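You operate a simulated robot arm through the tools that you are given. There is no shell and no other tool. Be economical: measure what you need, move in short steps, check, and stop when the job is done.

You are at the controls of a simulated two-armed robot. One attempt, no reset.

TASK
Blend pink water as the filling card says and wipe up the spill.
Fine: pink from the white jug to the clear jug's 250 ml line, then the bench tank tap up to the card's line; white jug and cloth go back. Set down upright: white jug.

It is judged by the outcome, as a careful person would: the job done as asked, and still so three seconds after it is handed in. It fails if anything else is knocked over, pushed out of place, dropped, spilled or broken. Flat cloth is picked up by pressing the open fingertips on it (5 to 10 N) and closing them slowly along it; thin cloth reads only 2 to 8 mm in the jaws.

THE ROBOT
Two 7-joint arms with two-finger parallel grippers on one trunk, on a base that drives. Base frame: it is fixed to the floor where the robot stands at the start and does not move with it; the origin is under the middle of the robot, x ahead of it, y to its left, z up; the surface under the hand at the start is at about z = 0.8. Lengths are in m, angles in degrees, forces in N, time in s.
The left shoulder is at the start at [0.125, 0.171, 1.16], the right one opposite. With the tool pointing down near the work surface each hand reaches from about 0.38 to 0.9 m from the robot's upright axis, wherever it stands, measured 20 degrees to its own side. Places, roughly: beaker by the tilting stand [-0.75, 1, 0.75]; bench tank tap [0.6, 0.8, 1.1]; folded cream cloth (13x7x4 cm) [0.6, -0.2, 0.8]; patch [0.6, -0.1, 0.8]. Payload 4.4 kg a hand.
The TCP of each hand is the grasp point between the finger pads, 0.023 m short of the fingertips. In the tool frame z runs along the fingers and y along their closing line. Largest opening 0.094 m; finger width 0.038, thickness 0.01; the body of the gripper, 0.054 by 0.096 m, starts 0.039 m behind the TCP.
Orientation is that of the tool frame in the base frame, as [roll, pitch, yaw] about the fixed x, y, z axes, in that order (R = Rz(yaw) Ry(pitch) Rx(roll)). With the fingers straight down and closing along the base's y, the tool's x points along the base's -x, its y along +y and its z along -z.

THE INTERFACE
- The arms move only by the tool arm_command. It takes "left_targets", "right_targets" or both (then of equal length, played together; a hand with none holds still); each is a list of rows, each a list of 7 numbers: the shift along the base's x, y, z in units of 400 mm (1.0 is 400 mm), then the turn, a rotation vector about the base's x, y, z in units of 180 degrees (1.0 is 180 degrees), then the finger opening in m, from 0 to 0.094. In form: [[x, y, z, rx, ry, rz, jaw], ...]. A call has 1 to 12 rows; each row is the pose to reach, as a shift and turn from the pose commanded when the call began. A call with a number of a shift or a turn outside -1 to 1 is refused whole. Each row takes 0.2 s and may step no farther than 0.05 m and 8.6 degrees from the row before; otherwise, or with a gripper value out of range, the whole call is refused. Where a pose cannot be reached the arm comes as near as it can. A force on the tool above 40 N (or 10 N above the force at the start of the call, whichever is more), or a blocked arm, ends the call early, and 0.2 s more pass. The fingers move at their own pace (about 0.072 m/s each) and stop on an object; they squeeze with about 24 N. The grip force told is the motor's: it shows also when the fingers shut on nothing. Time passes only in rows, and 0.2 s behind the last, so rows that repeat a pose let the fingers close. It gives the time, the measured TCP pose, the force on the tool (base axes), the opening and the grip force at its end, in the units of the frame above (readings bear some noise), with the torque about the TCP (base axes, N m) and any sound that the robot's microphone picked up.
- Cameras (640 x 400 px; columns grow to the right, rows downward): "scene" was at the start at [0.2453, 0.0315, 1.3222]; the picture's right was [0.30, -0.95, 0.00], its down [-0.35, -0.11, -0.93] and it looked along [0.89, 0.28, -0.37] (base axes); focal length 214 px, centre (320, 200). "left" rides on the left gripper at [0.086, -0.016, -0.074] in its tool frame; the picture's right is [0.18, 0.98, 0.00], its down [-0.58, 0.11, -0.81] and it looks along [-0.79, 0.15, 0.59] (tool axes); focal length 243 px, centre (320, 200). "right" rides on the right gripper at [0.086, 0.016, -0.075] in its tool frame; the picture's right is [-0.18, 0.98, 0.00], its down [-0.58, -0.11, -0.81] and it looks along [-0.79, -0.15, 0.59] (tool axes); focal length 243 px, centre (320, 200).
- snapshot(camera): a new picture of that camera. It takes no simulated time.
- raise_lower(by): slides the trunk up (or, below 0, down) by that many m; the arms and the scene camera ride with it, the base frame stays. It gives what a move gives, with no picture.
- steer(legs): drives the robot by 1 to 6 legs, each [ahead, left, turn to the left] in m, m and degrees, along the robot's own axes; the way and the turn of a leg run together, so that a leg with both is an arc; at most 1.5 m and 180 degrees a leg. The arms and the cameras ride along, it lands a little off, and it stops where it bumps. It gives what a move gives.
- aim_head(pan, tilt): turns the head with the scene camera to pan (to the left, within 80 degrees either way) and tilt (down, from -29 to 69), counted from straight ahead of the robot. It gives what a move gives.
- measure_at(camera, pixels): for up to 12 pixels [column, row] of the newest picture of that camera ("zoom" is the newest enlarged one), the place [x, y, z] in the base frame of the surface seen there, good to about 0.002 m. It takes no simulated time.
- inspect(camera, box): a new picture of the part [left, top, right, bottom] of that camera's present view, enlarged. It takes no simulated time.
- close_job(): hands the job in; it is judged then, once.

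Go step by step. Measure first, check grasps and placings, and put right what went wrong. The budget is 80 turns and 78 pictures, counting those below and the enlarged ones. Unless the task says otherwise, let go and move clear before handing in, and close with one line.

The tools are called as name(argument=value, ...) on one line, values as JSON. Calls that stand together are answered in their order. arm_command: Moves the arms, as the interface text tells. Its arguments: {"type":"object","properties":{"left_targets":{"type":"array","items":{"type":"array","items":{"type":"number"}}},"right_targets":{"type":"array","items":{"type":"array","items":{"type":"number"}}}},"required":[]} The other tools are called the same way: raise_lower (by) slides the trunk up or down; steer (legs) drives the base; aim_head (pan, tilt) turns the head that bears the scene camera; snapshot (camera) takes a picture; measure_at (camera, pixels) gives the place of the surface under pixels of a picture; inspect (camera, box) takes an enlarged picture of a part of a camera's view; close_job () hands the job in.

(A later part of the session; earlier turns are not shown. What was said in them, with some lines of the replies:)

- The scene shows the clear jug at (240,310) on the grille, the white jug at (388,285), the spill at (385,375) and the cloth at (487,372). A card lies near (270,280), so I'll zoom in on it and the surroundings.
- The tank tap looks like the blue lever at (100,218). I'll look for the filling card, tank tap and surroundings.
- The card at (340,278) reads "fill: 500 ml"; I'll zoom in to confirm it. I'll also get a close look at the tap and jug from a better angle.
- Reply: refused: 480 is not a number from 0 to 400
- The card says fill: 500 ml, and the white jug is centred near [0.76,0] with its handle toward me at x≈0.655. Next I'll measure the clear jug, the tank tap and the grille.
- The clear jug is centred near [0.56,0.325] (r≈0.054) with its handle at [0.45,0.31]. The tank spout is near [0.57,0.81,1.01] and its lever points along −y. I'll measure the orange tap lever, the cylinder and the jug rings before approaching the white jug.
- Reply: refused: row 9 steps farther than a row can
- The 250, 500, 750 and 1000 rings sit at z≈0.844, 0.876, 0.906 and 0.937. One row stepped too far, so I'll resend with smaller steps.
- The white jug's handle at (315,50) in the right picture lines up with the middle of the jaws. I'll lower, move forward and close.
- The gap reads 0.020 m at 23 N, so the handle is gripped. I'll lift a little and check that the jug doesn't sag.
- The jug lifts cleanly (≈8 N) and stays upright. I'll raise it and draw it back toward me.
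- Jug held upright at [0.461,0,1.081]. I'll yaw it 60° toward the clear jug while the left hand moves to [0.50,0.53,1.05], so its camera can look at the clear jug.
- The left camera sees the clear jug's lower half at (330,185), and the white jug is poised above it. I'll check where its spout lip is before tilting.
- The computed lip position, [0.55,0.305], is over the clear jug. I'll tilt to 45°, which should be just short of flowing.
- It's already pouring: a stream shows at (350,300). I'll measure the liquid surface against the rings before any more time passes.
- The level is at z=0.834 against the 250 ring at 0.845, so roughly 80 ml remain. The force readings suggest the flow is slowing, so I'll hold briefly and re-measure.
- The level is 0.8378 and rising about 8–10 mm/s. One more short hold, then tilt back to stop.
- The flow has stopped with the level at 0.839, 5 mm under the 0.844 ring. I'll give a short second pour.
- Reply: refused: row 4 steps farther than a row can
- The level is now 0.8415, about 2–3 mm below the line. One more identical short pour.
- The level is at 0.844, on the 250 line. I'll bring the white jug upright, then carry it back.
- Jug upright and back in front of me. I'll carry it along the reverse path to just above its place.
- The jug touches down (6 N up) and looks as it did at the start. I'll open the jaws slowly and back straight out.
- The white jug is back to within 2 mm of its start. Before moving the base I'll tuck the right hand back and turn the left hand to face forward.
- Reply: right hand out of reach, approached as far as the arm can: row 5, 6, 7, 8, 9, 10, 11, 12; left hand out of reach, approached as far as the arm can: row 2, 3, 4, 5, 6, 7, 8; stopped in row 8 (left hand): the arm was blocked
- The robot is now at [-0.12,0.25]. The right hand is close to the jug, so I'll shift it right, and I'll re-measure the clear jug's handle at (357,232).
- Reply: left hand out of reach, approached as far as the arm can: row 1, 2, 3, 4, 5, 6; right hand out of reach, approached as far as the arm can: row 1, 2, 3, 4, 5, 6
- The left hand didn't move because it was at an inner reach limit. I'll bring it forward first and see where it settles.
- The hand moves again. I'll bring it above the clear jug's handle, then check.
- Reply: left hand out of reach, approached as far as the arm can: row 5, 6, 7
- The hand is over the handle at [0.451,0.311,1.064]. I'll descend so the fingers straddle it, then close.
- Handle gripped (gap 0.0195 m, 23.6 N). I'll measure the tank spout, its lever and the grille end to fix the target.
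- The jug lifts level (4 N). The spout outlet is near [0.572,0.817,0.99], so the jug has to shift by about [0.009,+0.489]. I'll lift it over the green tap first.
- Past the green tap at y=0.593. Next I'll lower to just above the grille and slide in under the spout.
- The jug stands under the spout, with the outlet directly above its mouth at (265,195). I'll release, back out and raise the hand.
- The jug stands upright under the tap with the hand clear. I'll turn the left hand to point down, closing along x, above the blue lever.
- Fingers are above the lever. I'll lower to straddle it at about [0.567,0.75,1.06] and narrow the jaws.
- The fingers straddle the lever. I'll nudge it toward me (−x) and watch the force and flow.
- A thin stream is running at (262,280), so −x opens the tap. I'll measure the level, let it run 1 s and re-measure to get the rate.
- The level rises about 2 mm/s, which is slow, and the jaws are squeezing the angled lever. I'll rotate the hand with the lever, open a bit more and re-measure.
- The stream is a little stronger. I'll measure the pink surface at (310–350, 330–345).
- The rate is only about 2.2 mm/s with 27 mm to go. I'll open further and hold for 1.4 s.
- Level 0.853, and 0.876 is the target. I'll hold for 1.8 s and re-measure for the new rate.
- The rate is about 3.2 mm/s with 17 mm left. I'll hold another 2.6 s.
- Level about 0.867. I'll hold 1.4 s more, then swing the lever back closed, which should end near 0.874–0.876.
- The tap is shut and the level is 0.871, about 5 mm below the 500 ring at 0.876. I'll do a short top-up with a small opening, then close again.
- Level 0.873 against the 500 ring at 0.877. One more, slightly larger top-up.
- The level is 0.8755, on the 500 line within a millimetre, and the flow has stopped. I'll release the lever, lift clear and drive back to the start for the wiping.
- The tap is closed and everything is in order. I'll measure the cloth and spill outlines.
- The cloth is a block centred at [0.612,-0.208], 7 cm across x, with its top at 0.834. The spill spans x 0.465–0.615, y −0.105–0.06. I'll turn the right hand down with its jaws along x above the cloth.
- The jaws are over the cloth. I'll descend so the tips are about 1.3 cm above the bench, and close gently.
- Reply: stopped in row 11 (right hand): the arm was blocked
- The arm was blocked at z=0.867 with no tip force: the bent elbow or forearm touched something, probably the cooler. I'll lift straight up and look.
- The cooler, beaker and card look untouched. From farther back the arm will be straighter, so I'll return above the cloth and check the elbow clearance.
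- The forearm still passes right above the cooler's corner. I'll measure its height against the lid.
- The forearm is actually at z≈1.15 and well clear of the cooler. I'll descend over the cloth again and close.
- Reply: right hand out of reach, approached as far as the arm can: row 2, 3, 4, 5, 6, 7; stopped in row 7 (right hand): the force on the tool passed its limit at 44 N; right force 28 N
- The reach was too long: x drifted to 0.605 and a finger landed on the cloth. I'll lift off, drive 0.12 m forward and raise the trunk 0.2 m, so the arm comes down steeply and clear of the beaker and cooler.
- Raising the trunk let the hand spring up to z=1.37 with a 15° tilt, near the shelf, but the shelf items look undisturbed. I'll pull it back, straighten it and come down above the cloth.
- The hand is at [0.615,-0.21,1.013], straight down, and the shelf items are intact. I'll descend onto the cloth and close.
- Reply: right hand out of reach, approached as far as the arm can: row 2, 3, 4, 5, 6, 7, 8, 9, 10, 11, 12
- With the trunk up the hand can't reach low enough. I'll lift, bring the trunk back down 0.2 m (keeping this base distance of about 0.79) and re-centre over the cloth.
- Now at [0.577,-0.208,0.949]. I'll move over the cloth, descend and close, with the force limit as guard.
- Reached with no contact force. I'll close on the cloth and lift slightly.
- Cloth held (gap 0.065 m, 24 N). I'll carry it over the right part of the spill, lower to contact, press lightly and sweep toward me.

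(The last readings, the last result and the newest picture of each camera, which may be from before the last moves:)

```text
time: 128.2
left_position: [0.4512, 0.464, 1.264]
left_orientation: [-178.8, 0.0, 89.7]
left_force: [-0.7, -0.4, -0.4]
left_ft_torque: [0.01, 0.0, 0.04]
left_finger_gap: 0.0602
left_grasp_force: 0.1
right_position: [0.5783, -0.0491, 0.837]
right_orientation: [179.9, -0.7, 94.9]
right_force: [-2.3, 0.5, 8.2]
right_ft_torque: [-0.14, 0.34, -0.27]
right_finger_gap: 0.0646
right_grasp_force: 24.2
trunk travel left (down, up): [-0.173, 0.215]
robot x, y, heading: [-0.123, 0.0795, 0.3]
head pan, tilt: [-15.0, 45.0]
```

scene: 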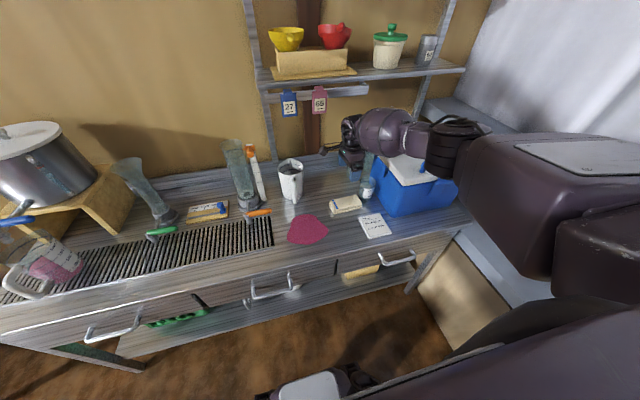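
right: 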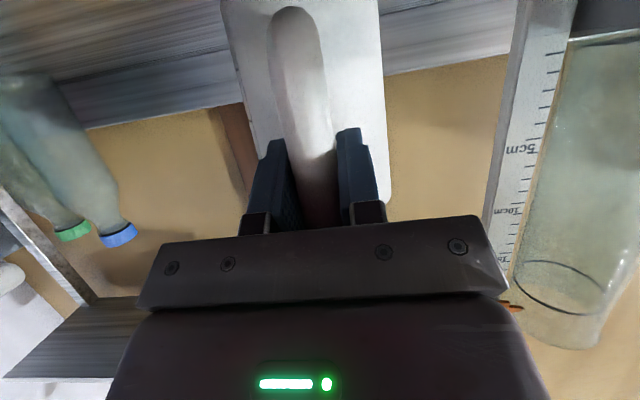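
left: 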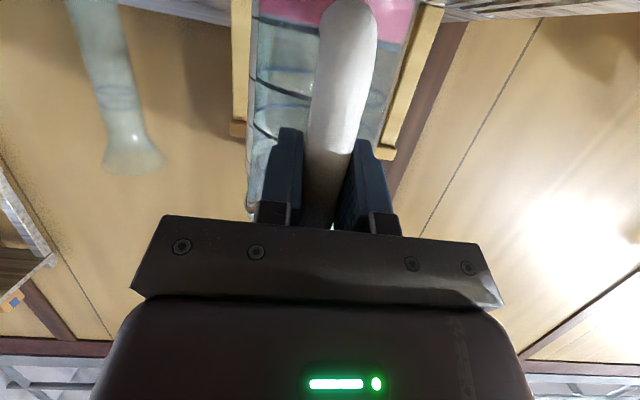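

Contact at 8 N. I'll sweep back in x, shift +y and sweep forward again.

arm_command(right_targets=[[-0.06, 0, 0, 0, 0, 0, 0.03], [-0.12, 0, 0, 0, 0, 0, 0.03], [-0.18, 0, 0, 0, 0, 0, 0.03], [-0.24, 0, 0, 0, 0, 0, 0.03], [-0.285, 0, 0, 0, 0, 0, 0.03], [-0.285, 0.07, 0, 0, 0, 0, 0.03], [-0.285, 0.145, 0, 0, 0, 0, 0.03], [-0.22, 0.145, 0, 0, 0, 0, 0.03], [-0.16, 0.145, 0, 0, 0, 0, 0.03], [-0.1, 0.145, 0, 0, 0, 0, 0.03], [-0.04, 0.145, 0, 0, 0, 0, 0.03], [0, 0.145, 0, 0, 0, 0, 0.03]])

inspect(camera="scene", box=[220, 130, 420, 270])

```text
time: 130.8
left_position: [0.4488, 0.4646, 1.2643]
left_orientation: [-178.9, 0.0, 89.6]
left_force: [0.3, 0.5, -0.7]
left_ft_torque: [0.03, -0.03, -0.01]
left_finger_gap: 0.0598
left_grasp_force: 0.0
right_position: [0.5778, 0.0089, 0.8362]
right_orientation: [180.0, -0.9, 95.0]
right_force: [-5.1, 0.9, 13.0]
right_ft_torque: [0.18, 0.23, 0.03]
right_finger_gap: 0.0646
right_grasp_force: 23.9
trunk travel left (down, up): [-0.173, 0.215]
robot x, y, heading: [-0.121, 0.0812, 0.4]
head pan, tilt: [-15.0, 45.0]
```

```text
2.86 times, centred on (320, 200) of scene
```

zoom: 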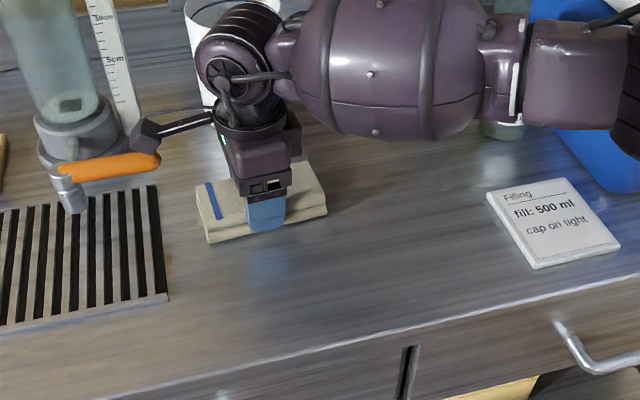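

The visible spill is gone. One more sweep for thoroughness, then I'll lift and return the cloth.

arm_command(right_targets=[[-0.08, 0, 0, 0, 0, 0, 0.03], [-0.16, 0, 0, 0, 0, 0, 0.03], [-0.24, 0, 0, 0, 0, 0, 0.03], [-0.285, 0, 0, 0, 0, 0, 0.03], [-0.285, -0.08, 0, 0, 0, 0, 0.03], [-0.285, -0.16, 0, 0, 0, 0, 0.03], [-0.2, -0.16, 0, 0, 0, 0, 0.03], [-0.12, -0.16, 0, 0, 0, 0, 0.03], [-0.04, -0.16, 0, 0, 0, 0, 0.03], [0, -0.16, 0.01, 0, 0, 0, 0.03], [0, -0.16, 0.06, 0, 0, 0, 0.03], [0, -0.16, 0.12, 0, 0, 0, 0.03]])

snapshot(camera="scene")

```text
time: 133.4
left_position: [0.4514, 0.4645, 1.2647]
left_orientation: [-178.7, -0.1, 89.7]
left_force: [0.0, 0.2, 1.0]
left_ft_torque: [-0.03, -0.01, 0.02]
left_finger_gap: 0.06
left_grasp_force: 0.0
right_position: [0.5787, -0.0556, 0.8823]
right_orientation: [-180.0, -0.8, 94.9]
right_force: [-0.1, -0.6, -1.1]
right_ft_torque: [0.0, 0.01, -0.01]
right_finger_gap: 0.0645
right_grasp_force: 24.4
trunk travel left (down, up): [-0.173, 0.215]
robot x, y, heading: [-0.1272, 0.0838, 0.2]
head pan, tilt: [-15.0, 45.0]
```

```text
3 pictures are left
```

scene: 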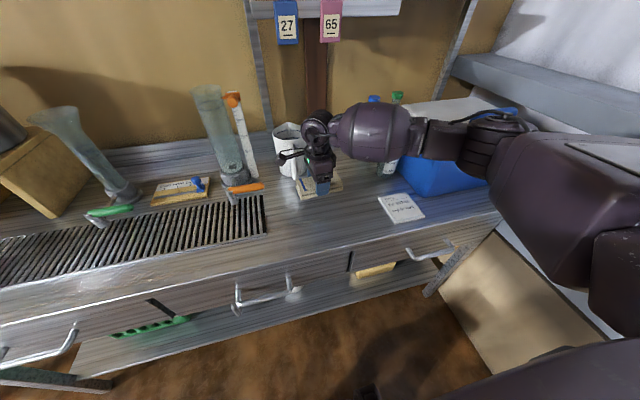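

The bench is clean. I'll put the cloth back at [0.616,-0.21], release and lift clear.

arm_command(right_targets=[[0.03, -0.1, 0, 0, 0, 0, 0.03], [0.06, -0.2, 0, 0, 0, 0, 0.03], [0.08, -0.3, 0, 0, 0, 0, 0.03], [0.092, -0.385, 0, 0, 0, 0, 0.03], [0.092, -0.385, -0.05, 0, 0, 0, 0.03], [0.092, -0.385, -0.1, 0, 0, 0, 0.03], [0.092, -0.385, -0.113, 0, 0, 0, 0.03], [0.092, -0.385, -0.113, 0, 0, 0, 0.066], [0.092, -0.385, -0.113, 0, 0, 0, 0.08], [0.092, -0.385, -0.113, 0, 0, 0, 0.093], [0.092, -0.385, -0.113, 0, 0, 0, 0.093]])

arm_command(right_targets=[[0, 0, 0.06, 0, 0, 0, 0.093], [0, 0, 0.14, 0, 0, 0, 0.093], [0, 0, 0.24, 0, 0, 0, 0.093], [-0.05, 0, 0.34, 0, 0, 0, 0.093], [-0.12, 0, 0.44, 0, 0, 0, 0.093], [-0.2, 0, 0.53, 0, 0, 0, 0.093], [-0.28, 0, 0.6, 0, 0, 0, 0.093], [-0.36, 0, 0.66, 0, 0, 0, 0.093]])

aim_head(pan=20, tilt=40)

snapshot(camera="scene")

```text
time: 135.8
left_position: [0.4517, 0.4644, 1.2637]
left_orientation: [-178.7, -0.1, 89.7]
left_force: [-0.3, 0.4, 0.0]
left_ft_torque: [-0.02, 0.01, -0.03]
left_finger_gap: 0.0603
left_grasp_force: 0.1
right_position: [0.6152, -0.2099, 0.8363]
right_orientation: [179.9, -0.9, 95.0]
right_force: [0.6, -0.7, -0.7]
right_ft_torque: [-0.01, 0.01, -0.01]
right_finger_gap: 0.0931
right_grasp_force: 0.0
trunk travel left (down, up): [-0.173, 0.215]
robot x, y, heading: [-0.1219, 0.0781, 0.3]
head pan, tilt: [-15.0, 45.0]
```

```text
time: 137.6
left_position: [0.4507, 0.4651, 1.2652]
left_orientation: [-178.8, -0.1, 89.7]
left_force: [-0.1, -0.1, 0.5]
left_ft_torque: [-0.01, 0.0, 0.03]
left_finger_gap: 0.06
left_grasp_force: 0.1
right_position: [0.4717, -0.2096, 1.1027]
right_orientation: [-179.9, -0.8, 94.9]
right_force: [0.1, -0.5, 0.6]
right_ft_torque: [0.0, -0.03, -0.03]
right_finger_gap: 0.093
right_grasp_force: 0.0
trunk travel left (down, up): [-0.173, 0.215]
robot x, y, heading: [-0.1191, 0.084, 0.6]
head pan, tilt: [-15.0, 45.0]
```

```text
time: 138.6
left_position: [0.451, 0.4639, 1.2639]
left_orientation: [-178.8, -0.2, 89.7]
left_force: [0.4, 0.3, -0.5]
left_ft_torque: [-0.02, 0.02, -0.01]
left_finger_gap: 0.06
left_grasp_force: 0.1
right_position: [0.4721, -0.2106, 1.1022]
right_orientation: [-180.0, -0.8, 95.1]
right_force: [0.7, -0.4, -0.4]
right_ft_torque: [-0.02, 0.05, -0.02]
right_finger_gap: 0.0934
right_grasp_force: 0.0
trunk travel left (down, up): [-0.173, 0.215]
robot x, y, heading: [-0.1267, 0.0814, 0.3]
head pan, tilt: [20.0, 40.0]
```

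```text
2 pictures are left
```

scene: 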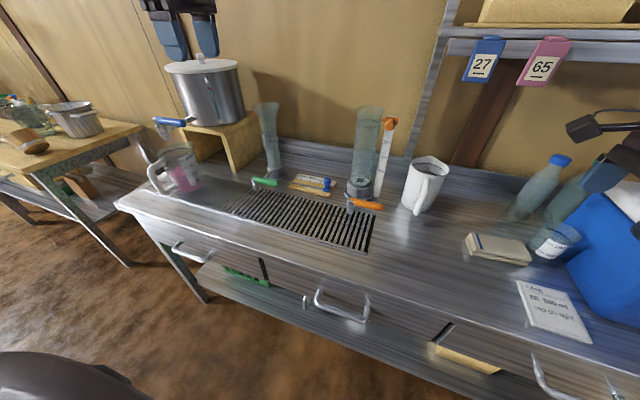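

Everything is in place: spill gone, cloth and white jug back, tap closed. I'll do one last level check.

inspect(camera="scene", box=[130, 110, 230, 210])

measure_at(camera="zoom", pixels=[[230, 215], [240, 225], [220, 225], [230, 230], [250, 220]])

```text
4.00 times, centred on (180, 160) of scene
```

zoom: 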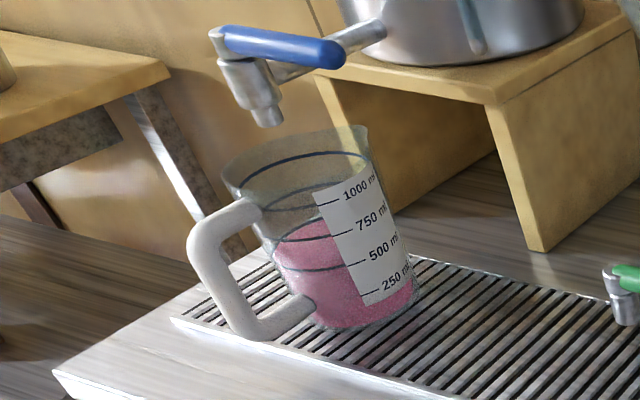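

```text
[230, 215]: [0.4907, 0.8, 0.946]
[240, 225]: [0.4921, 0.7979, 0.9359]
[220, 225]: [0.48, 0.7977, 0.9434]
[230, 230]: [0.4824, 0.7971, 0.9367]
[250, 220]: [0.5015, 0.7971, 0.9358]
```

The level is at the 500 line, the tap is shut and both hands are clear, so I'm handing in.

close_job()

```text
The job is handed in.
```

I poured pink to the clear jug's 250 ml line and topped it up from the bench tank tap to the card's 500 ml line (last measured within about 1 mm). I also wiped up the spill and put the white jug (upright) and the cloth back; the clear jug is still under the closed tap.
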